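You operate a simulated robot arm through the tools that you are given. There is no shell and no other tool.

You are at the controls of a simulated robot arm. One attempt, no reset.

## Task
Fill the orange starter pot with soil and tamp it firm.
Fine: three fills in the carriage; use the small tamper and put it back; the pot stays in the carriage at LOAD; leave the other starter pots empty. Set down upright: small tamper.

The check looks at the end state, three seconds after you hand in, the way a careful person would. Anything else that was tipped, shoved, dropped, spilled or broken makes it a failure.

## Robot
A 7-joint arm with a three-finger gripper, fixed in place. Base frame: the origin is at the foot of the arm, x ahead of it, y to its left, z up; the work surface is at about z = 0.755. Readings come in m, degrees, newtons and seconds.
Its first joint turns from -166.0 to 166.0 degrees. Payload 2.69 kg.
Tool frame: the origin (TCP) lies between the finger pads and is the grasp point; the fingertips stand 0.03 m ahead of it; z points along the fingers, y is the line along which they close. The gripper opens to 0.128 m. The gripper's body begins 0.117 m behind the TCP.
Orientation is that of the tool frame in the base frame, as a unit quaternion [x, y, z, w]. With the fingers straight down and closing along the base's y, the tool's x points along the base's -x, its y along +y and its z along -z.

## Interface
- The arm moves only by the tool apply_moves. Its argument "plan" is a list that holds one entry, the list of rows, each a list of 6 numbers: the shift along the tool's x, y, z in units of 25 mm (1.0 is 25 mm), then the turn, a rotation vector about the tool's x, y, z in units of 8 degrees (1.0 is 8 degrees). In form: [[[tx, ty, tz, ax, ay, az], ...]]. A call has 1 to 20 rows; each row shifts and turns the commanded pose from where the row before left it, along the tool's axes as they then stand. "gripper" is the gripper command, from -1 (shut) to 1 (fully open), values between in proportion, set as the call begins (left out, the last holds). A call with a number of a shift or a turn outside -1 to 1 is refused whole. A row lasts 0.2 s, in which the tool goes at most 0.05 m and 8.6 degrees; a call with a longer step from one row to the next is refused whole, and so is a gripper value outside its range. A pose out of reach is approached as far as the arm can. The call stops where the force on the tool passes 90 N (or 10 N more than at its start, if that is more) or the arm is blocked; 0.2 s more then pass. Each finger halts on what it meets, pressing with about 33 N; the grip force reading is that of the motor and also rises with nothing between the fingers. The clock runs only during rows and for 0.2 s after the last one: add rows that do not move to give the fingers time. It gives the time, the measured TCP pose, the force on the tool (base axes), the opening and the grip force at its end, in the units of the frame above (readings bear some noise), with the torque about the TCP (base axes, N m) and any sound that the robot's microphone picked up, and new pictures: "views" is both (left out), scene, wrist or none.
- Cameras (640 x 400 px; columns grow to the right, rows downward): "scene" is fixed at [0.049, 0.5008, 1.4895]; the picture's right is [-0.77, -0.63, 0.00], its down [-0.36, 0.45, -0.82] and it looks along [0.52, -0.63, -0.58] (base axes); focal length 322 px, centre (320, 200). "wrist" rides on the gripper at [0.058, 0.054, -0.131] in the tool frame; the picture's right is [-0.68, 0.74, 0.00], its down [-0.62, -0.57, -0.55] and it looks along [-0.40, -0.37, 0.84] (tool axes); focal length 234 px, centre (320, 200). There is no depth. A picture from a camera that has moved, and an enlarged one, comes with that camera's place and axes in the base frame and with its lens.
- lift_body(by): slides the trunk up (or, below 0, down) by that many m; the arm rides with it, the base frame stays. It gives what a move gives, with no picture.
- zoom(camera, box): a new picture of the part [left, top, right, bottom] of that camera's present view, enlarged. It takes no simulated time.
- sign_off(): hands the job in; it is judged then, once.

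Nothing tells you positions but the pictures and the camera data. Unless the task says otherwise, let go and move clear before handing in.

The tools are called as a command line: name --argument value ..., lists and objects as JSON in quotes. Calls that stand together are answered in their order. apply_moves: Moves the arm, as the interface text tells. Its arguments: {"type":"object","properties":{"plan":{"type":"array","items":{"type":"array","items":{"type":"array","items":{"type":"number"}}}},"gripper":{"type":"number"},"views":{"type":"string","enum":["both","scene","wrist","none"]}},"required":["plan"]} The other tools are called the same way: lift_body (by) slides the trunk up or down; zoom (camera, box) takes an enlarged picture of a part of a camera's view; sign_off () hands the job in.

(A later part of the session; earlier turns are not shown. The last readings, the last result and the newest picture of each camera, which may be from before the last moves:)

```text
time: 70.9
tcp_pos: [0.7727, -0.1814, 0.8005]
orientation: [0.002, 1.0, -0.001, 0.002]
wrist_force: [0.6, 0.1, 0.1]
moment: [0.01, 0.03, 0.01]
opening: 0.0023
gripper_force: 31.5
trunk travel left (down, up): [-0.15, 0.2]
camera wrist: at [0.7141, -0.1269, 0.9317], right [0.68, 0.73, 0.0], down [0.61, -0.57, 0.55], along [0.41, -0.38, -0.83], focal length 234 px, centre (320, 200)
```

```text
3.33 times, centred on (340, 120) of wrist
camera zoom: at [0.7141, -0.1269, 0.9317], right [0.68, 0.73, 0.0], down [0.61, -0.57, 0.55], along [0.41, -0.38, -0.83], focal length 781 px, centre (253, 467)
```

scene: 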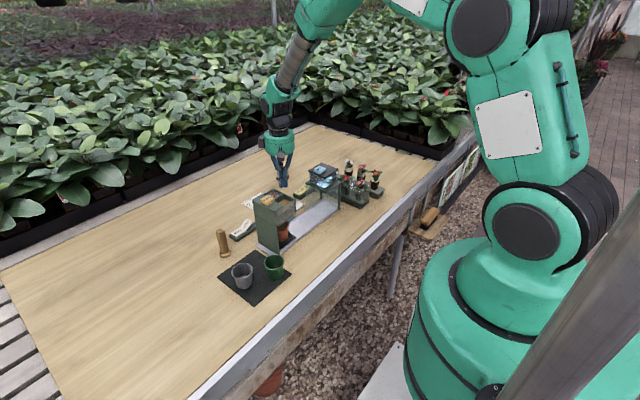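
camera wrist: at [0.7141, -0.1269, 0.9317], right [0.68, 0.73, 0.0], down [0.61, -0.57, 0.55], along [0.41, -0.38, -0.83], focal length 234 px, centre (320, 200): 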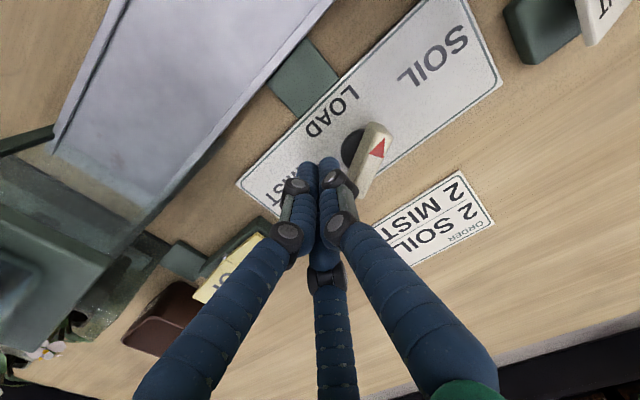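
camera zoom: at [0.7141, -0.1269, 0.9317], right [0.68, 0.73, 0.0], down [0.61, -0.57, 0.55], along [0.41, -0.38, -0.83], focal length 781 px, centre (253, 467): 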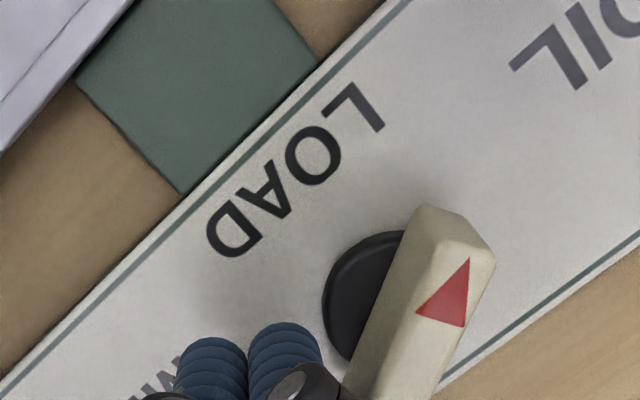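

apply_moves --plan '[[[-0.19, 0.116, 0, 0, 0, 0], [-0.19, 0.116, 0, 0, 0, 0], [-0.098, 0.04, 0, 0, 0, 0], [-0.098, 0.04, 0, 0, 0, 0], [-0.092, 0.016, 0, 0, 0, 0], [-0.092, 0.016, 0, 0, 0, 0], [0, 0, 0, 0, 0, 0]]]'

zoom --camera "wrist" --box '[260, 60, 420, 180]'

zoom --camera "scene" --box '[260, 190, 340, 250]'

```text
time: 72.5
tcp_pos: [0.7941, -0.1729, 0.8024]
orientation: [0.001, 1.0, -0.002, 0.003]
wrist_force: [-3.2, -33.0, -9.1]
moment: [-0.58, 0.07, 0.11]
opening: 0.0021
gripper_force: 31.5
trunk travel left (down, up): [-0.15, 0.2]
camera wrist: at [0.7339, -0.1182, 0.9331], right [0.68, 0.73, 0.0], down [0.61, -0.57, 0.55], along [0.41, -0.37, -0.83], focal length 234 px, centre (320, 200)
```

scene: 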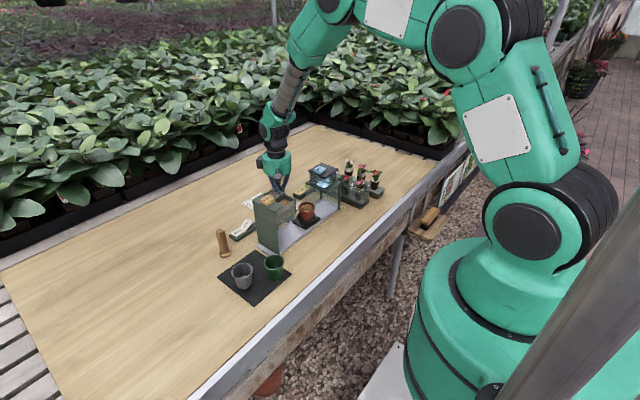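
wrist: 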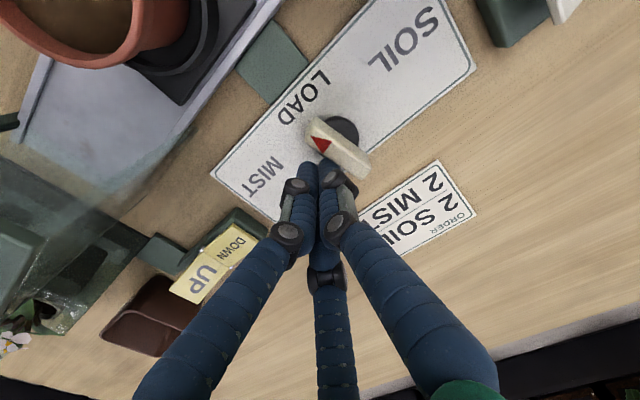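

```text
3.33 times, centred on (340, 120) of wrist
camera zoom: at [0.7339, -0.1182, 0.9331], right [0.68, 0.73, 0.0], down [0.61, -0.57, 0.55], along [0.41, -0.37, -0.83], focal length 781 px, centre (253, 467)
```

zoom: 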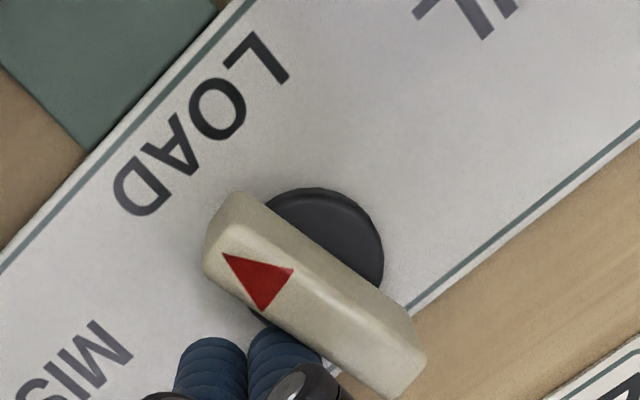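

```text
6.67 times, centred on (300, 220) of scene
camera zoom: at [0.049, 0.5008, 1.4895], right [-0.77, -0.63, 0.0], down [-0.36, 0.45, -0.82], along [0.52, -0.63, -0.58], focal length 2144 px, centre (453, 67)
```

zoom: 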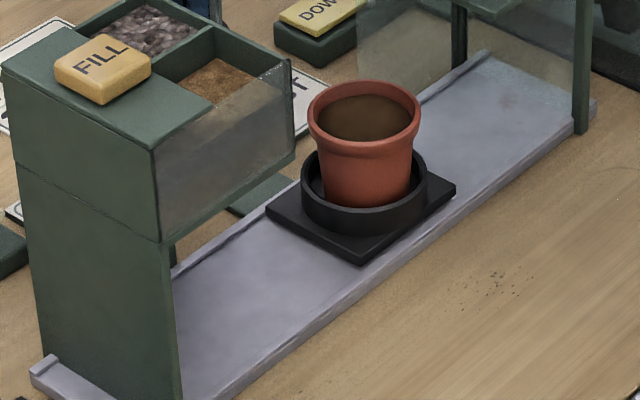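

The knob drives the carriage continuously, and I've gone about 10° past LOAD. I'll back the finger off and see where the knob settles.

apply_moves --plan '[[[0, -0.2, 0, 0, 0, 0], [0, -0.2, 0, 0, 0, 0], [0, 0, 0, 0, 0, 0], [0, 0, 0, 0, 0, 0], [0, 0, 0, 0, 0, 0]]]'

zoom --camera "wrist" --box '[260, 60, 420, 180]'

zoom --camera "scene" --box '[270, 180, 350, 240]'

```text
time: 73.7
tcp_pos: [0.7919, -0.181, 0.8027]
orientation: [0.001, 1.0, -0.001, 0.002]
wrist_force: [-1.2, -1.4, -0.6]
moment: [0.01, 0.01, 0.03]
opening: 0.0018
gripper_force: 32.2
trunk travel left (down, up): [-0.15, 0.2]
camera wrist: at [0.7327, -0.1269, 0.9337], right [0.68, 0.73, 0.0], down [0.61, -0.57, 0.55], along [0.41, -0.38, -0.83], focal length 234 px, centre (320, 200)
```

scene: 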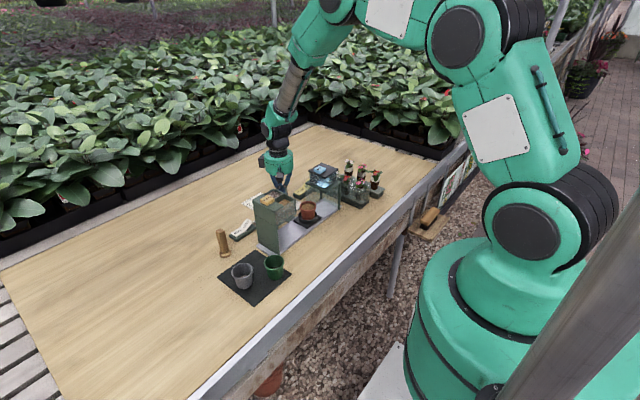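
wrist: 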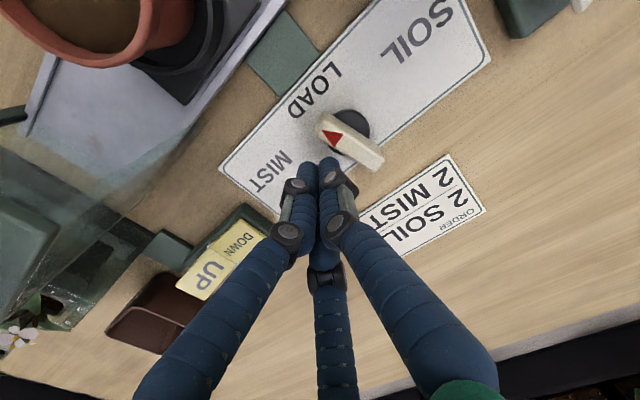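

```text
3.33 times, centred on (340, 120) of wrist
camera zoom: at [0.7327, -0.1269, 0.9337], right [0.68, 0.73, 0.0], down [0.61, -0.57, 0.55], along [0.41, -0.38, -0.83], focal length 781 px, centre (253, 467)
```

zoom: 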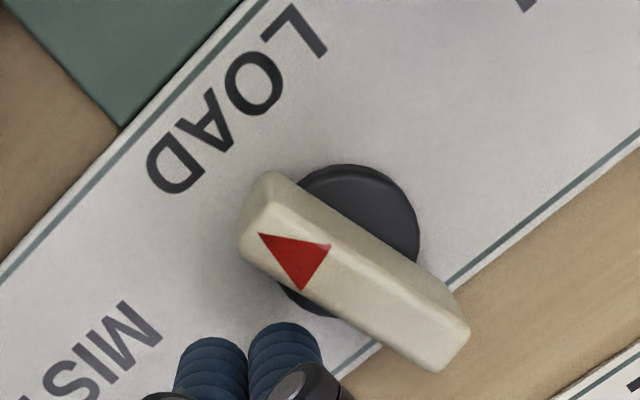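

```text
6.67 times, centred on (310, 210) of scene
camera zoom: at [0.049, 0.5008, 1.4895], right [-0.77, -0.63, 0.0], down [-0.36, 0.45, -0.82], along [0.52, -0.63, -0.58], focal length 2144 px, centre (387, 133)
```

zoom: 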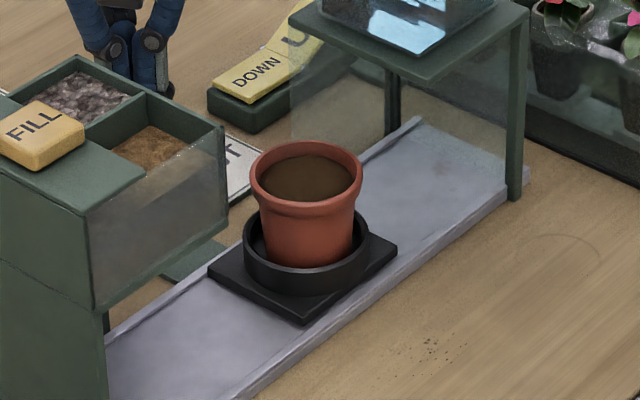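

apply_moves --plan '[[[0, 0, 0, 0, 0, 0], [0, 0, 0, 0, 0, 0], [0, 0, 0, 0, 0, 0]]]' --views "none"

zoom --camera "wrist" --box '[260, 60, 420, 180]'

zoom --camera "scene" --box '[270, 180, 350, 240]'

```text
time: 74.5
tcp_pos: [0.7924, -0.1814, 0.8023]
orientation: [0.001, 1.0, -0.002, 0.002]
wrist_force: [-0.5, -0.7, 0.1]
moment: [0.0, 0.02, -0.01]
opening: 0.002
gripper_force: 31.4
trunk travel left (down, up): [-0.15, 0.2]
```

```text
3.33 times, centred on (340, 120) of wrist
camera zoom: at [0.7327, -0.1269, 0.9337], right [0.68, 0.73, 0.0], down [0.61, -0.57, 0.55], along [0.41, -0.38, -0.83], focal length 781 px, centre (253, 467)
```

zoom: 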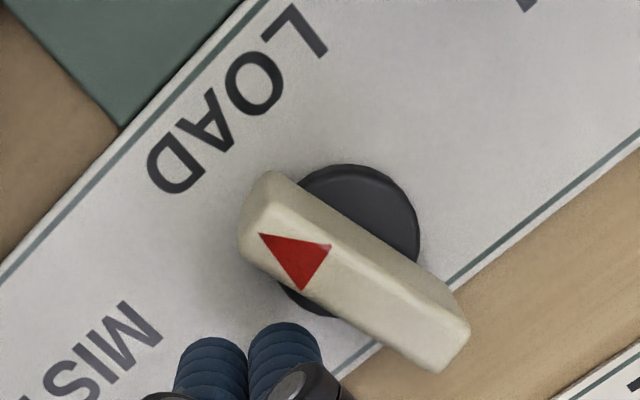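

```text
6.67 times, centred on (310, 210) of scene
camera zoom: at [0.049, 0.5008, 1.4895], right [-0.77, -0.63, 0.0], down [-0.36, 0.45, -0.82], along [0.52, -0.63, -0.58], focal length 2144 px, centre (387, 133)
```

zoom: 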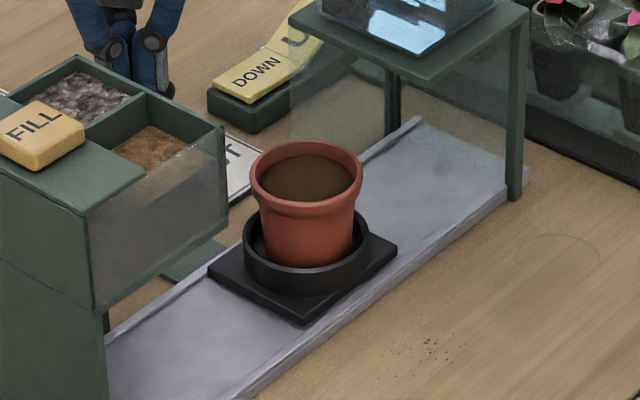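

The knob stays put by friction at about 191°, leaving the carriage some 28 mm past LOAD. I'll move the finger to the other side of the tail and nudge it back in small steps.

apply_moves --plan '[[[0, 0, -0.8, 0, 0, 0], [0, 0, -0.8, 0, 0, 0], [0, 0, -0.8, 0, 0, 0], [-0.187, 0.976, 0, 0, 0, 0], [-0.187, 0.976, 0, 0, 0, 0], [-0.187, 0.976, 0, 0, 0, 0], [0, 0, 0.8, 0, 0, 0], [0, 0, 0.8, 0, 0, 0], [0, 0, 0.85, 0, 0, 0], [0, 0, 0, 0, 0, 0]]]' --views "wrist"

zoom --camera "wrist" --box '[200, 60, 360, 180]'

```text
time: 76.7
tcp_pos: [0.8061, -0.1083, 0.8014]
orientation: [0.001, 1.0, -0.001, 0.002]
wrist_force: [0.9, -0.3, 0.2]
moment: [-0.01, 0.03, -0.03]
opening: 0.002
gripper_force: 31.2
trunk travel left (down, up): [-0.15, 0.2]
camera wrist: at [0.7475, -0.0537, 0.9326], right [0.68, 0.73, 0.0], down [0.61, -0.57, 0.55], along [0.41, -0.38, -0.83], focal length 234 px, centre (320, 200)
```

wrist: 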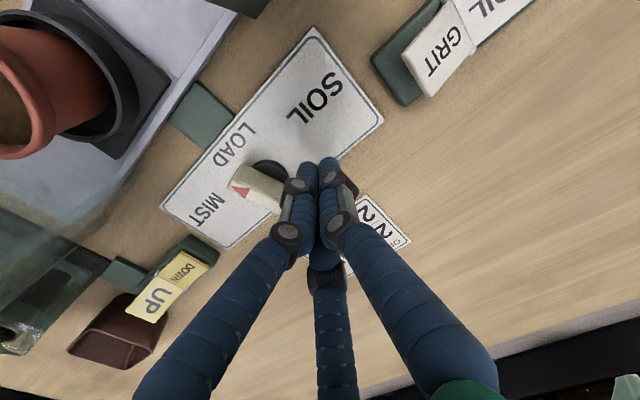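

```text
3.33 times, centred on (280, 120) of wrist
camera zoom: at [0.7475, -0.0537, 0.9326], right [0.68, 0.73, 0.0], down [0.61, -0.57, 0.55], along [0.41, -0.38, -0.83], focal length 781 px, centre (453, 467)
```

zoom: 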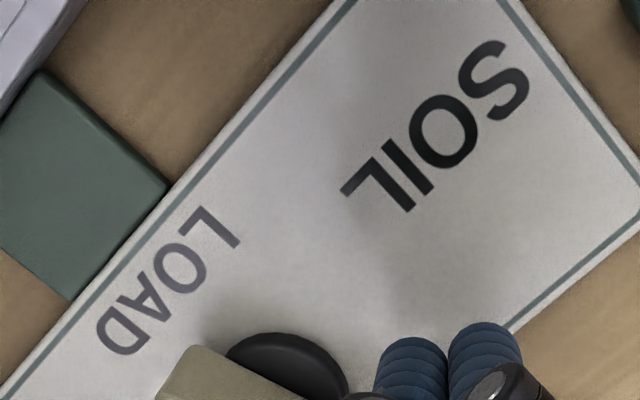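

apply_moves --plan '[[[0, -0.2, 0, 0, 0, 0], [0, -0.16, 0, 0, 0, 0], [0, 0, 0, 0, 0, 0]]]' --views "none"

zoom --camera "scene" --box '[270, 180, 350, 240]'

apply_moves --plan '[[[0, -0.06, 0, 0, 0, 0], [0, 0, 0, 0, 0, 0]]]' --views "none"

zoom --camera "scene" --box '[270, 180, 350, 240]'

```text
time: 77.5
tcp_pos: [0.8064, -0.1177, 0.8013]
orientation: [0.002, 1.0, -0.002, 0.001]
wrist_force: [0.5, 0.0, 0.4]
moment: [0.01, 0.0, 0.01]
opening: 0.0022
gripper_force: 31.4
trunk travel left (down, up): [-0.15, 0.2]
```

```text
6.67 times, centred on (310, 210) of scene
camera zoom: at [0.049, 0.5008, 1.4895], right [-0.77, -0.63, 0.0], down [-0.36, 0.45, -0.82], along [0.52, -0.63, -0.58], focal length 2144 px, centre (387, 133)
```

zoom: 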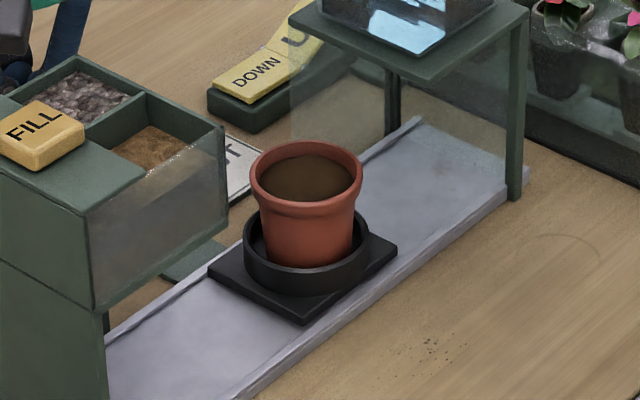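

```text
time: 78.1
tcp_pos: [0.8062, -0.1188, 0.8019]
orientation: [0.001, 1.0, -0.001, 0.002]
wrist_force: [-0.9, -0.5, 0.7]
moment: [0.02, 0.0, -0.01]
opening: 0.0019
gripper_force: 31.6
trunk travel left (down, up): [-0.15, 0.2]
```

```text
6.67 times, centred on (310, 210) of scene
camera zoom: at [0.049, 0.5008, 1.4895], right [-0.77, -0.63, 0.0], down [-0.36, 0.45, -0.82], along [0.52, -0.63, -0.58], focal length 2144 px, centre (387, 133)
```

zoom: 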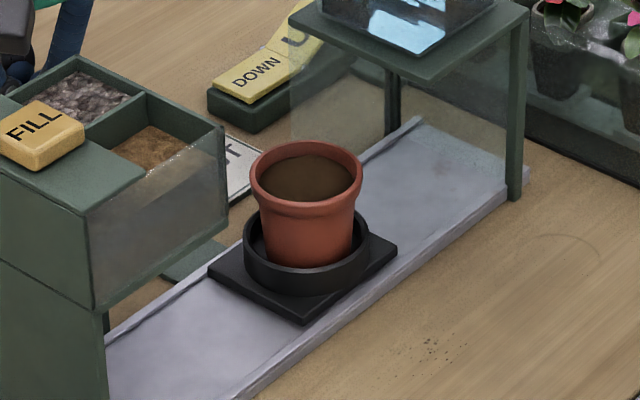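

No contact yet. I'll keep going in about 1 mm steps.

apply_moves --plan '[[[0, -0.05, 0, 0, 0, 0], [0, 0, 0, 0, 0, 0]]]' --views "none"

zoom --camera "scene" --box '[270, 180, 350, 240]'

apply_moves --plan '[[[0, -0.05, 0, 0, 0, 0], [0, 0, 0, 0, 0, 0]]]' --views "none"

zoom --camera "scene" --box '[270, 180, 350, 240]'

```text
time: 78.7
tcp_pos: [0.8065, -0.1196, 0.8013]
orientation: [0.001, 1.0, -0.002, 0.003]
wrist_force: [-0.5, -0.7, -0.5]
moment: [-0.02, -0.05, 0.02]
opening: 0.0021
gripper_force: 32.0
trunk travel left (down, up): [-0.15, 0.2]
```

```text
6.67 times, centred on (310, 210) of scene
camera zoom: at [0.049, 0.5008, 1.4895], right [-0.77, -0.63, 0.0], down [-0.36, 0.45, -0.82], along [0.52, -0.63, -0.58], focal length 2144 px, centre (387, 133)
```

zoom: 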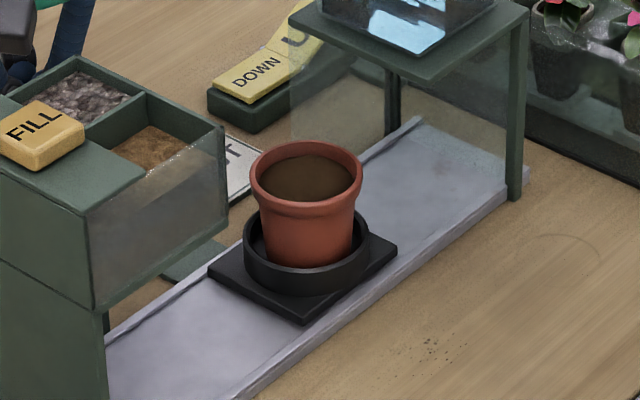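

```text
time: 79.3
tcp_pos: [0.8061, -0.1204, 0.8002]
orientation: [0.002, 1.0, -0.002, 0.003]
wrist_force: [1.1, -0.2, -0.4]
moment: [-0.01, -0.01, -0.02]
opening: 0.0021
gripper_force: 31.4
trunk travel left (down, up): [-0.15, 0.2]
```

```text
6.67 times, centred on (310, 210) of scene
camera zoom: at [0.049, 0.5008, 1.4895], right [-0.77, -0.63, 0.0], down [-0.36, 0.45, -0.82], along [0.52, -0.63, -0.58], focal length 2144 px, centre (387, 133)
```

zoom: 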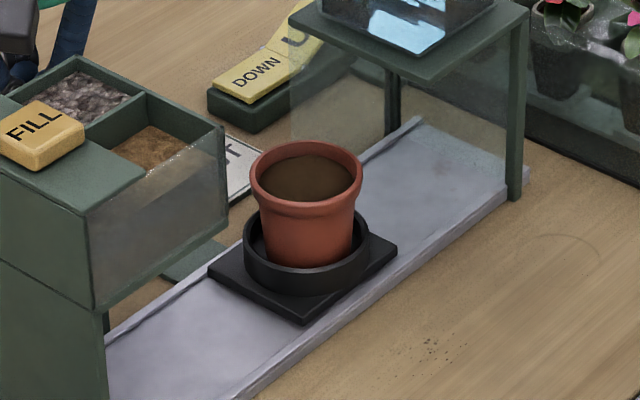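

apply_moves --plan '[[[0, -0.06, 0, 0, 0, 0], [0, 0, 0, 0, 0, 0]]]' --views "none"

zoom --camera "scene" --box '[270, 180, 350, 240]'

apply_moves --plan '[[[0, -0.05, 0, 0, 0, 0], [0, 0, 0, 0, 0, 0]]]' --views "none"

zoom --camera "scene" --box '[270, 180, 350, 240]'

```text
time: 79.9
tcp_pos: [0.8062, -0.1218, 0.7993]
orientation: [0.002, 1.0, -0.002, 0.001]
wrist_force: [-0.1, -0.3, 0.5]
moment: [-0.01, -0.02, -0.01]
opening: 0.0022
gripper_force: 30.7
trunk travel left (down, up): [-0.15, 0.2]
```

```text
6.67 times, centred on (310, 210) of scene
camera zoom: at [0.049, 0.5008, 1.4895], right [-0.77, -0.63, 0.0], down [-0.36, 0.45, -0.82], along [0.52, -0.63, -0.58], focal length 2144 px, centre (387, 133)
```

zoom: 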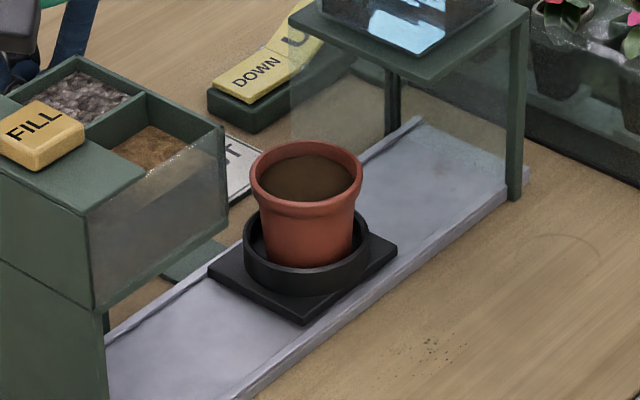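

```text
time: 80.5
tcp_pos: [0.8067, -0.1234, 0.8006]
orientation: [0.002, 1.0, -0.002, 0.002]
wrist_force: [0.4, 0.7, 0.0]
moment: [0.02, 0.01, 0.0]
opening: 0.0021
gripper_force: 31.6
trunk travel left (down, up): [-0.15, 0.2]
```

```text
6.67 times, centred on (310, 210) of scene
camera zoom: at [0.049, 0.5008, 1.4895], right [-0.77, -0.63, 0.0], down [-0.36, 0.45, -0.82], along [0.52, -0.63, -0.58], focal length 2144 px, centre (387, 133)
```

zoom: 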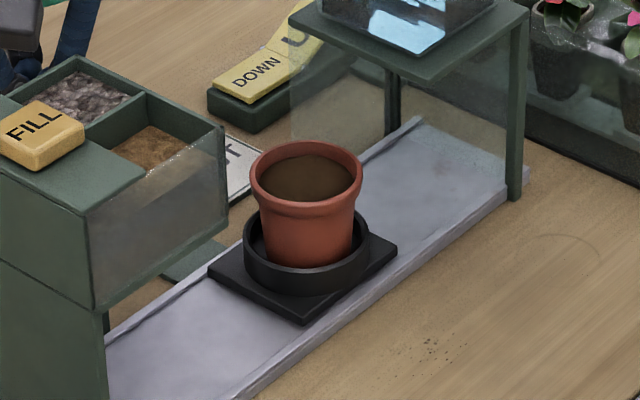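

zoom --camera "wrist" --box '[240, 100, 360, 200]'

```text
4.00 times, centred on (300, 150) of wrist
camera zoom: at [0.747, -0.069, 0.9317], right [0.68, 0.73, 0.0], down [0.61, -0.57, 0.55], along [0.41, -0.38, -0.83], focal length 937 px, centre (400, 400)
```

zoom: 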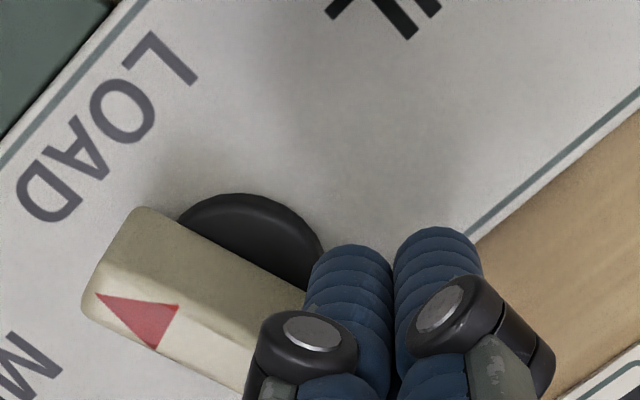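

apply_moves --plan '[[[0, -0.05, 0, 0, 0, 0], [0, 0, 0, 0, 0, 0]]]' --views "none"

zoom --camera "scene" --box '[270, 180, 350, 240]'

apply_moves --plan '[[[0, -0.05, 0, 0, 0, 0], [0, 0, 0, 0, 0, 0]]]' --views "none"

zoom --camera "scene" --box '[270, 180, 350, 240]'

```text
time: 81.1
tcp_pos: [0.8065, -0.1249, 0.8017]
orientation: [0.001, 1.0, -0.002, 0.001]
wrist_force: [-0.1, 0.0, 0.4]
moment: [-0.03, 0.03, -0.03]
opening: 0.002
gripper_force: 31.1
trunk travel left (down, up): [-0.15, 0.2]
```

```text
6.67 times, centred on (310, 210) of scene
camera zoom: at [0.049, 0.5008, 1.4895], right [-0.77, -0.63, 0.0], down [-0.36, 0.45, -0.82], along [0.52, -0.63, -0.58], focal length 2144 px, centre (387, 133)
```

zoom: 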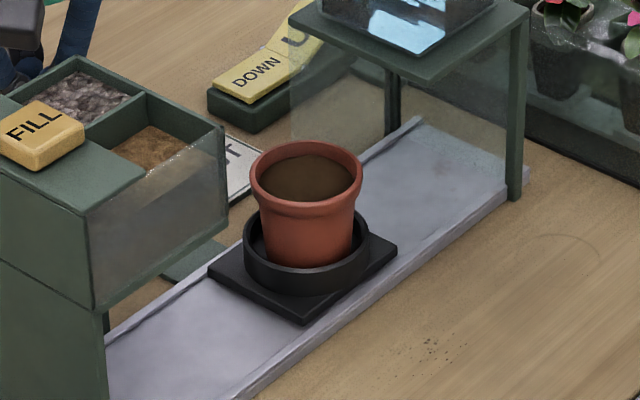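

```text
time: 81.7
tcp_pos: [0.807, -0.1257, 0.8006]
orientation: [0.001, 1.0, -0.002, 0.002]
wrist_force: [-0.3, 1.3, -0.3]
moment: [-0.01, -0.01, 0.01]
opening: 0.0021
gripper_force: 31.6
trunk travel left (down, up): [-0.15, 0.2]
```

```text
6.67 times, centred on (310, 210) of scene
camera zoom: at [0.049, 0.5008, 1.4895], right [-0.77, -0.63, 0.0], down [-0.36, 0.45, -0.82], along [0.52, -0.63, -0.58], focal length 2144 px, centre (387, 133)
```

zoom: 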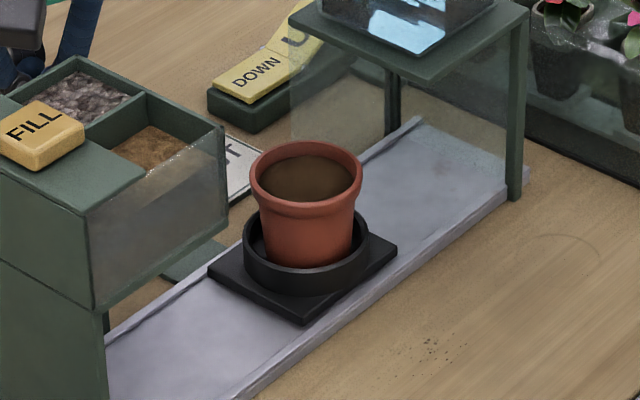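

apply_moves --plan '[[[0, -0.05, 0, 0, 0, 0], [0, -0.05, 0, 0, 0, 0], [0, 0, 0, 0, 0, 0]]]' --views "none"

zoom --camera "scene" --box '[270, 180, 350, 240]'

zoom --camera "wrist" --box '[240, 100, 360, 200]'

```text
time: 82.5
tcp_pos: [0.8051, -0.1284, 0.801]
orientation: [0.002, 1.0, -0.002, 0.001]
wrist_force: [-0.5, 1.0, 0.4]
moment: [0.0, -0.02, 0.04]
opening: 0.0019
gripper_force: 31.7
trunk travel left (down, up): [-0.15, 0.2]
```

```text
6.67 times, centred on (310, 210) of scene
camera zoom: at [0.049, 0.5008, 1.4895], right [-0.77, -0.63, 0.0], down [-0.36, 0.45, -0.82], along [0.52, -0.63, -0.58], focal length 2144 px, centre (387, 133)
```

zoom: 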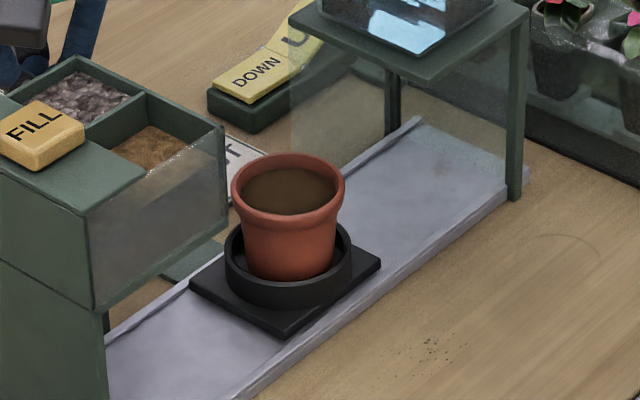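

```text
4.00 times, centred on (300, 150) of wrist
camera zoom: at [0.7462, -0.0733, 0.9317], right [0.68, 0.73, 0.0], down [0.61, -0.57, 0.55], along [0.41, -0.38, -0.83], focal length 937 px, centre (400, 400)
```

zoom: 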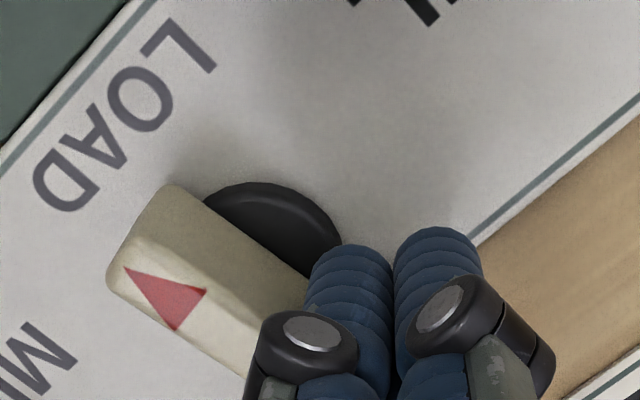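

Halfway back. I'll take two finer pushes.

apply_moves --plan '[[[0, -0.06, 0, 0, 0, 0], [0, 0, 0, 0, 0, 0]]]' --views "none"

zoom --camera "scene" --box '[270, 180, 350, 240]'

```text
time: 83.1
tcp_pos: [0.8051, -0.1317, 0.8021]
orientation: [0.001, 1.0, -0.003, 0.002]
wrist_force: [0.1, 0.0, 0.5]
moment: [-0.02, -0.01, -0.01]
opening: 0.0018
gripper_force: 31.8
trunk travel left (down, up): [-0.15, 0.2]
```

```text
6.67 times, centred on (310, 210) of scene
camera zoom: at [0.049, 0.5008, 1.4895], right [-0.77, -0.63, 0.0], down [-0.36, 0.45, -0.82], along [0.52, -0.63, -0.58], focal length 2144 px, centre (387, 133)
```

zoom: 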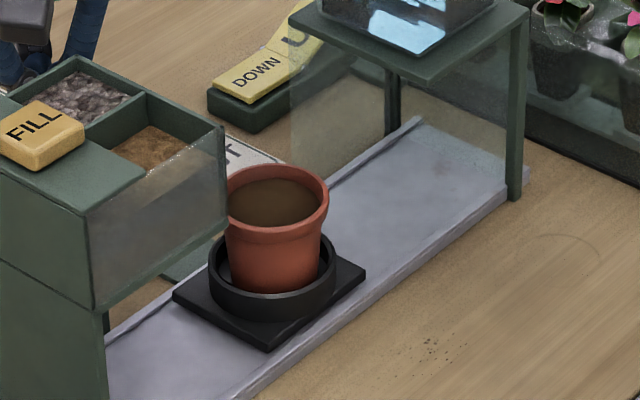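

The carriage is back exactly where it was at the original LOAD position. I'll retreat the finger and confirm it holds.

apply_moves --plan '[[[0, 0.2, 0, 0, 0, 0], [0, 0.3, 0, 0, 0, 0], [0, 0, -0.8, 0, 0, 0], [0, 0, -0.9, 0, 0, 0], [0, 0, -0.9, 0, 0, 0], [0, 0, -0.9, 0, 0, 0], [0, 0, -0.9, 0, 0, 0], [0, 0, -0.9, 0, 0, 0], [0, 0, -0.9, 0, 0, 0], [0, 0, -0.9, 0, 0, 0], [0, 0, -0.9, 0, 0, 0], [0, 0, -0.9, 0, 0, 0], [0, 0, 0, 0, 0, 0]]]'

zoom --camera "scene" --box '[270, 180, 350, 240]'

zoom --camera "wrist" --box '[180, 30, 380, 170]'

```text
time: 85.9
tcp_pos: [0.8051, -0.1172, 1.0247]
orientation: [0.001, 1.0, -0.002, 0.003]
wrist_force: [-0.1, -1.2, -0.4]
moment: [-0.02, -0.02, 0.0]
opening: 0.0019
gripper_force: 31.8
trunk travel left (down, up): [-0.15, 0.2]
camera wrist: at [0.7456, -0.0616, 1.1555], right [0.68, 0.73, 0.0], down [0.61, -0.57, 0.55], along [0.41, -0.38, -0.83], focal length 234 px, centre (320, 200)
```

scene: 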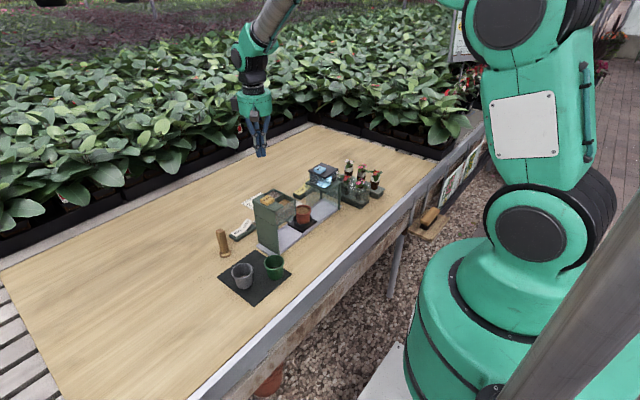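
wrist: 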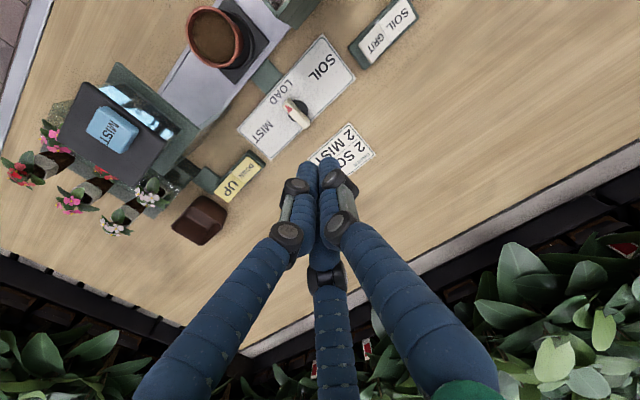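

```text
6.67 times, centred on (310, 210) of scene
camera zoom: at [0.049, 0.5008, 1.4895], right [-0.77, -0.63, 0.0], down [-0.36, 0.45, -0.82], along [0.52, -0.63, -0.58], focal length 2144 px, centre (387, 133)
```

zoom: 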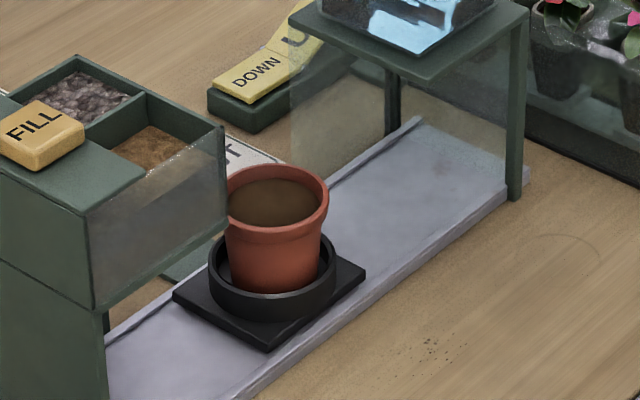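

```text
2.86 times, centred on (280, 100) of wrist
camera zoom: at [0.7456, -0.0616, 1.1555], right [0.68, 0.73, 0.0], down [0.61, -0.57, 0.55], along [0.41, -0.38, -0.83], focal length 669 px, centre (434, 486)
```

zoom: 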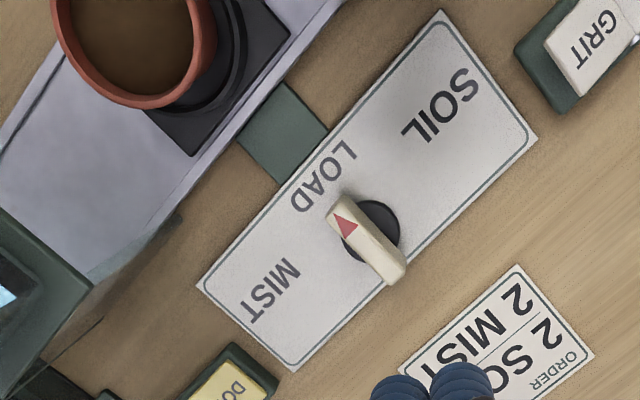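

The pot is full and the carriage and knob are at LOAD. Now for the tamper: I'll move to view it from above and read its handle orientation.

apply_moves --plan '[[[0, 0.94, 0, 0, 0, 0], [0, 0.94, 0, 0, 0, 0], [0, 0.94, 0, 0, 0, 0], [0, 0.94, 0, 0, 0, 0], [0, 0.94, 0, 0, 0, 0], [0, 0.94, 0, 0, 0, 0], [0, 0.94, 0, 0, 0, 0], [0, 0.94, 0, 0, 0, 0], [0, 0, 0, 0, 0, 0], [0, 0, 0, 0, 0, 0]]]'

zoom --camera "wrist" --box '[220, 20, 420, 160]'

zoom --camera "scene" --box '[205, 220, 245, 265]'

```text
time: 88.1
tcp_pos: [0.8045, 0.0728, 1.0218]
orientation: [0.002, 1.0, -0.002, 0.003]
wrist_force: [-0.3, 0.7, -0.7]
moment: [0.02, 0.02, 0.03]
opening: 0.002
gripper_force: 31.1
trunk travel left (down, up): [-0.15, 0.2]
camera wrist: at [0.7459, 0.1275, 1.1528], right [0.68, 0.73, 0.0], down [0.61, -0.57, 0.55], along [0.41, -0.38, -0.83], focal length 234 px, centre (320, 200)
```

scene: 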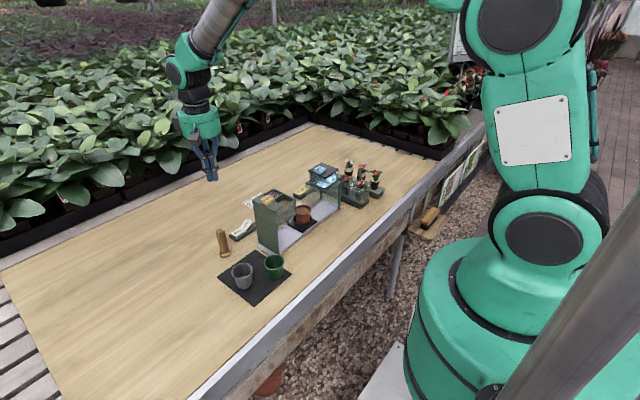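
wrist: 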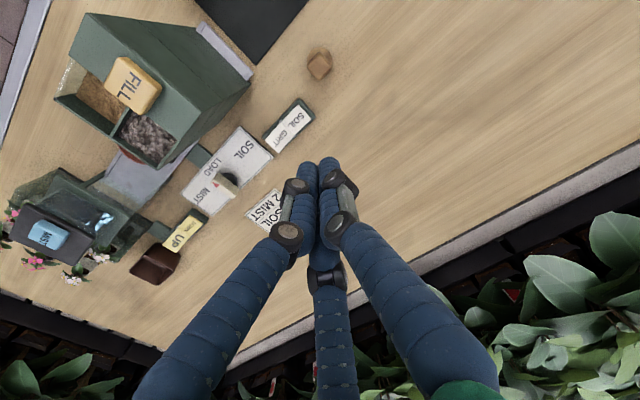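

```text
2.86 times, centred on (320, 90) of wrist
camera zoom: at [0.7459, 0.1275, 1.1528], right [0.68, 0.73, 0.0], down [0.61, -0.57, 0.55], along [0.41, -0.38, -0.83], focal length 669 px, centre (320, 514)
```

zoom: 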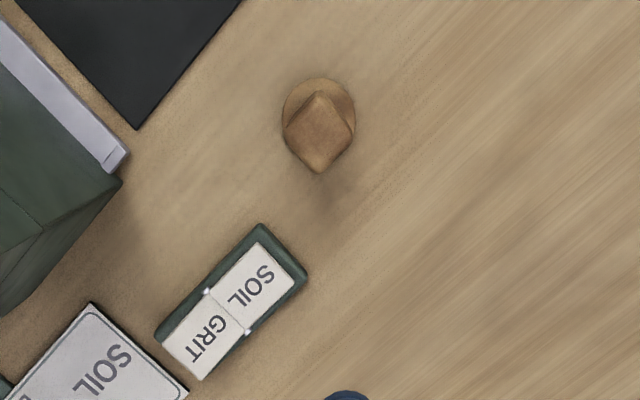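

```text
8.89 times, centred on (225, 242) of scene
camera zoom: at [0.049, 0.5008, 1.4895], right [-0.77, -0.63, 0.0], down [-0.36, 0.45, -0.82], along [0.52, -0.63, -0.58], focal length 2859 px, centre (1164, -178)
```

zoom: 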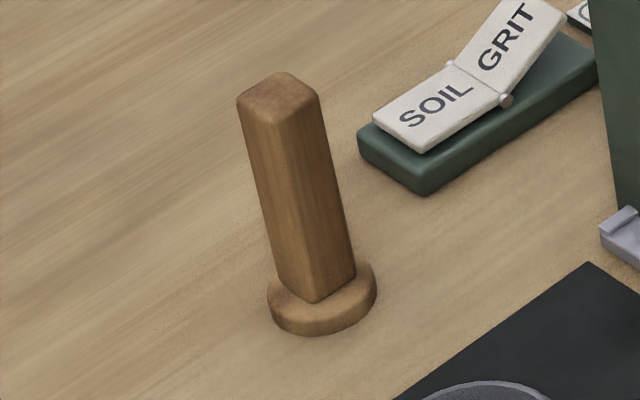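

The tamper's square handle, about 21 mm, is aligned with the base axes at about (0.756, 0.117). I'll open the fingers to 6 cm and hover over it.

apply_moves --plan '[[[0, 0, 0, 0, 0, 0], [0.327, 0.278, 0.8, 0, 0, 0], [0.327, 0.278, 0.8, 0, 0, 0], [0.327, 0.278, 0.8, 0, 0, 0], [0.327, 0.278, 0.8, 0, 0, 0], [0.327, 0.278, 0.8, 0, 0, 0], [0.327, 0.278, 0.7, 0, 0, 0], [0, 0, 0, 0, 0, 0], [0, 0, 0, 0, 0, 0]]]' --gripper -0.06

zoom --camera "wrist" --box '[240, 80, 400, 200]'

zoom --camera "scene" --box '[190, 190, 260, 265]'

```text
time: 90.1
tcp_pos: [0.7555, 0.1126, 0.9041]
orientation: [0.001, 1.0, -0.002, 0.002]
wrist_force: [-0.7, 0.1, -0.4]
moment: [-0.02, 0.02, 0.04]
opening: 0.0602
gripper_force: 0.1
trunk travel left (down, up): [-0.15, 0.2]
camera wrist: at [0.6964, 0.1669, 1.0352], right [0.68, 0.73, 0.0], down [0.61, -0.57, 0.55], along [0.41, -0.38, -0.83], focal length 234 px, centre (320, 200)
```

scene: 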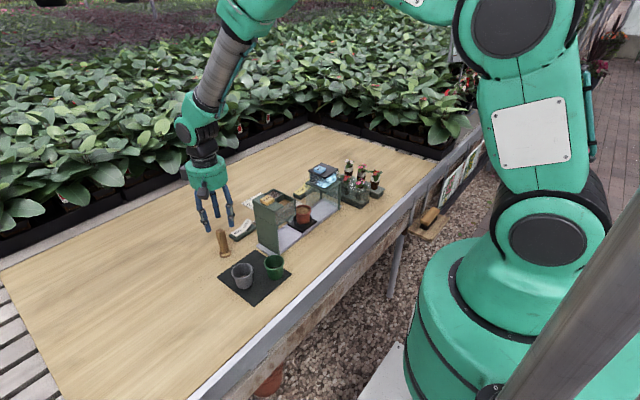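
wrist: 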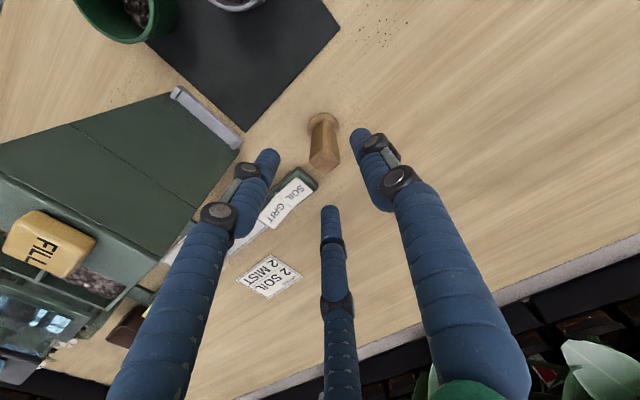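

```text
3.33 times, centred on (320, 140) of wrist
camera zoom: at [0.6964, 0.1669, 1.0352], right [0.68, 0.73, 0.0], down [0.61, -0.57, 0.55], along [0.41, -0.38, -0.83], focal length 781 px, centre (320, 400)
```

zoom: 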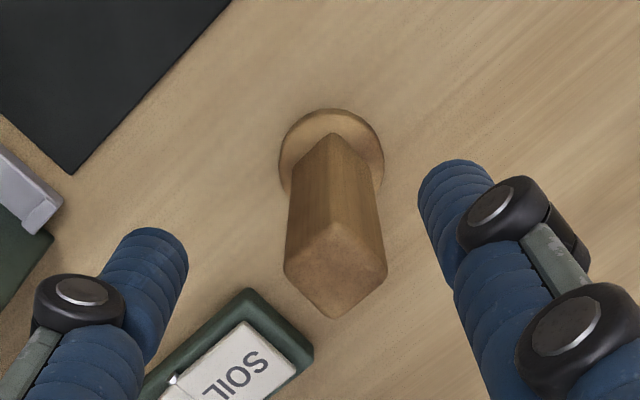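

```text
5.33 times, centred on (225, 228) of scene
camera zoom: at [0.049, 0.5008, 1.4895], right [-0.77, -0.63, 0.0], down [-0.36, 0.45, -0.82], along [0.52, -0.63, -0.58], focal length 1716 px, centre (827, 53)
```

zoom: 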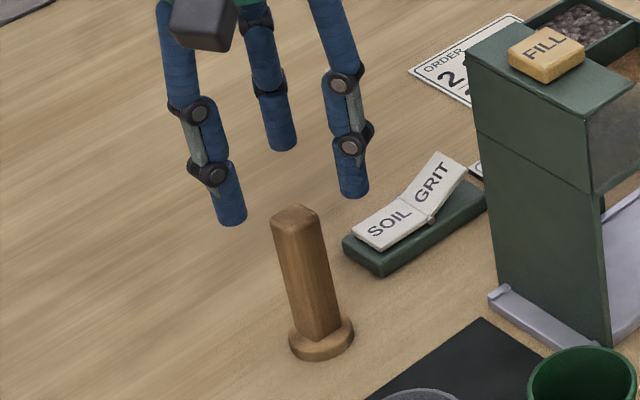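

I have the tamper at (0.7556, 0.1175), upright. I'll centre on it and lower around the handle.

apply_moves --plan '[[[-0.03, 0.1, 0.5, 0, 0, 0], [0, 0, 0.6, 0, 0, 0], [0, 0, 0.6, 0, 0, 0], [0, 0, 0.6, 0, 0, 0], [0, 0, 0.6, 0, 0, 0], [0, 0, 0.45, 0, 0, 0], [0, 0, 0, 0, 0, 0], [0, 0, 0, 0, 0, 0]]]'

zoom --camera "wrist" --box '[240, 100, 400, 220]'

zoom --camera "scene" --box '[190, 190, 260, 265]'

```text
time: 91.9
tcp_pos: [0.7595, 0.1145, 0.8191]
orientation: [0.001, 1.0, -0.002, 0.003]
wrist_force: [0.4, -0.2, 0.3]
moment: [-0.03, -0.01, -0.01]
opening: 0.0601
gripper_force: 0.1
trunk travel left (down, up): [-0.15, 0.2]
camera wrist: at [0.6992, 0.1682, 0.9508], right [0.68, 0.73, 0.0], down [0.61, -0.57, 0.55], along [0.41, -0.38, -0.83], focal length 234 px, centre (320, 200)
```

scene: 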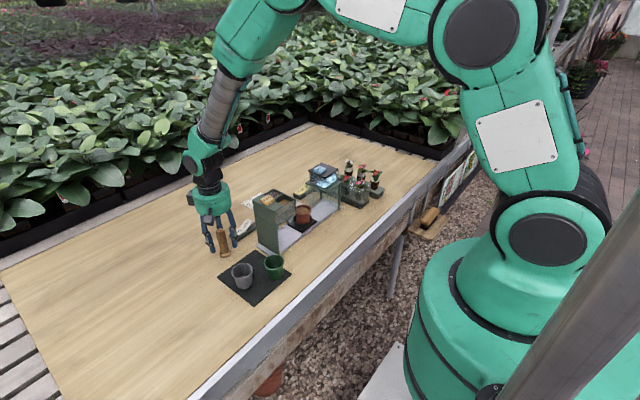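
wrist: 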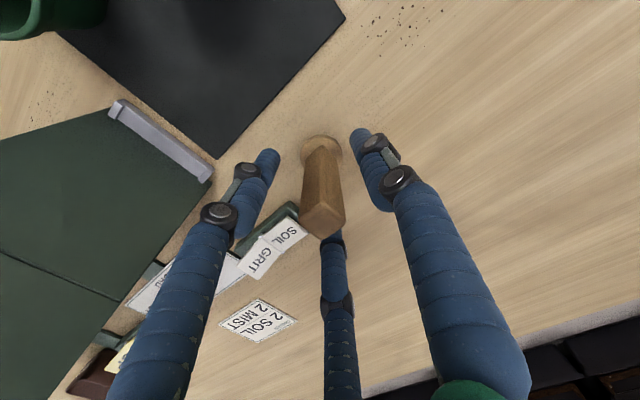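

```text
3.33 times, centred on (320, 160) of wrist
camera zoom: at [0.6992, 0.1682, 0.9508], right [0.68, 0.73, 0.0], down [0.61, -0.57, 0.55], along [0.41, -0.38, -0.83], focal length 781 px, centre (320, 333)
```

zoom: 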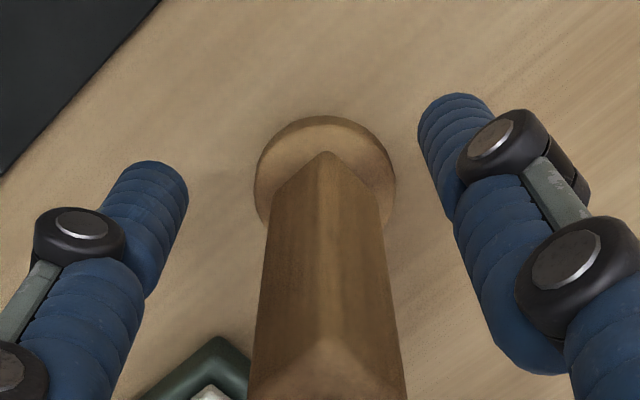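

```text
5.33 times, centred on (225, 228) of scene
camera zoom: at [0.049, 0.5008, 1.4895], right [-0.77, -0.63, 0.0], down [-0.36, 0.45, -0.82], along [0.52, -0.63, -0.58], focal length 1716 px, centre (827, 53)
```

zoom: 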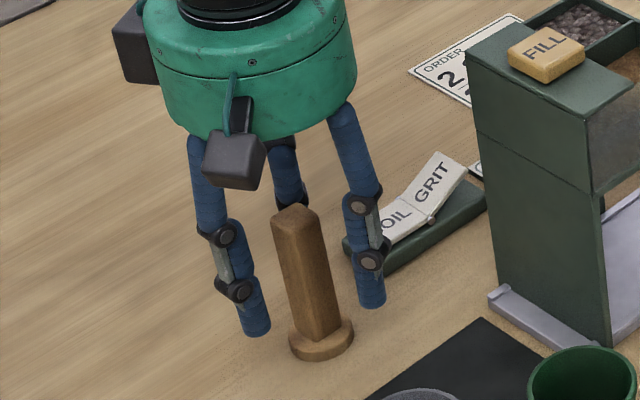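

The handle is centred between the fingers. I'll correct a 0.3° tilt and a 2 mm offset, then close.

apply_moves --plan '[[[0.1, 0.08, 0, -0.026, 0.033, -0.021], [0, 0, 0, 0, 0, 0]]]' --views "none"

apply_moves --plan '[[[0, 0, 0, 0, 0, 0], [0, 0, 0, 0, 0, 0], [0, 0, 0, 0, 0, 0]]]' --gripper -1

zoom --camera "wrist" --box '[240, 100, 400, 220]'

zoom --camera "scene" --box '[190, 190, 260, 265]'

```text
time: 92.5
tcp_pos: [0.756, 0.1156, 0.8196]
orientation: [0.001, 1.0, 0.0, 0.0]
wrist_force: [-0.2, 0.3, -0.5]
moment: [-0.01, -0.03, -0.01]
opening: 0.06
gripper_force: 0.0
trunk travel left (down, up): [-0.15, 0.2]
```

```text
time: 93.3
tcp_pos: [0.755, 0.1162, 0.8195]
orientation: [0.0, 1.0, 0.0, 0.0]
wrist_force: [0.8, -0.4, -0.1]
moment: [-0.02, -0.02, -0.01]
opening: 0.0259
gripper_force: 32.7
trunk travel left (down, up): [-0.15, 0.2]
camera wrist: at [0.6969, 0.1702, 0.9512], right [0.68, 0.74, 0.0], down [0.62, -0.57, 0.55], along [0.4, -0.37, -0.84], focal length 234 px, centre (320, 200)
```

scene: 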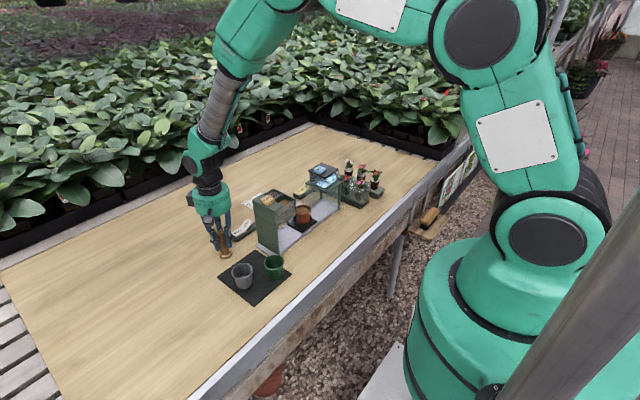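
wrist: 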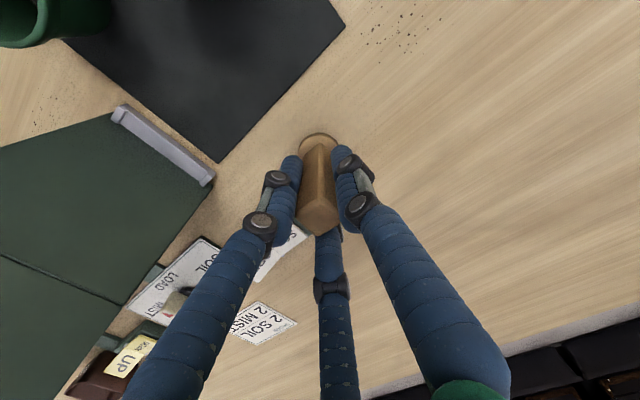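

```text
3.33 times, centred on (320, 160) of wrist
camera zoom: at [0.6969, 0.1702, 0.9512], right [0.68, 0.74, 0.0], down [0.62, -0.57, 0.55], along [0.4, -0.37, -0.84], focal length 781 px, centre (320, 333)
```

zoom: 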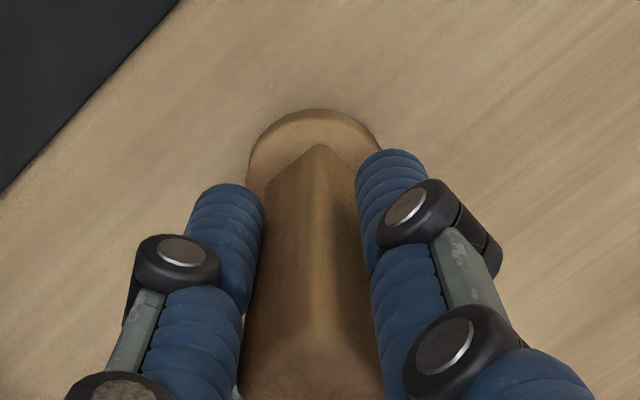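

```text
5.33 times, centred on (225, 228) of scene
camera zoom: at [0.049, 0.5008, 1.4895], right [-0.77, -0.63, 0.0], down [-0.36, 0.45, -0.82], along [0.52, -0.63, -0.58], focal length 1716 px, centre (827, 53)
```

zoom: 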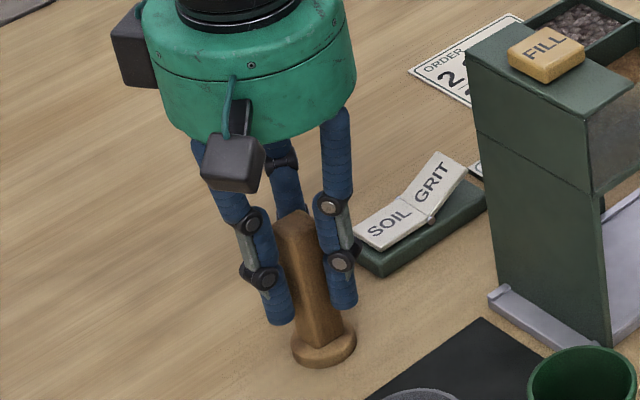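

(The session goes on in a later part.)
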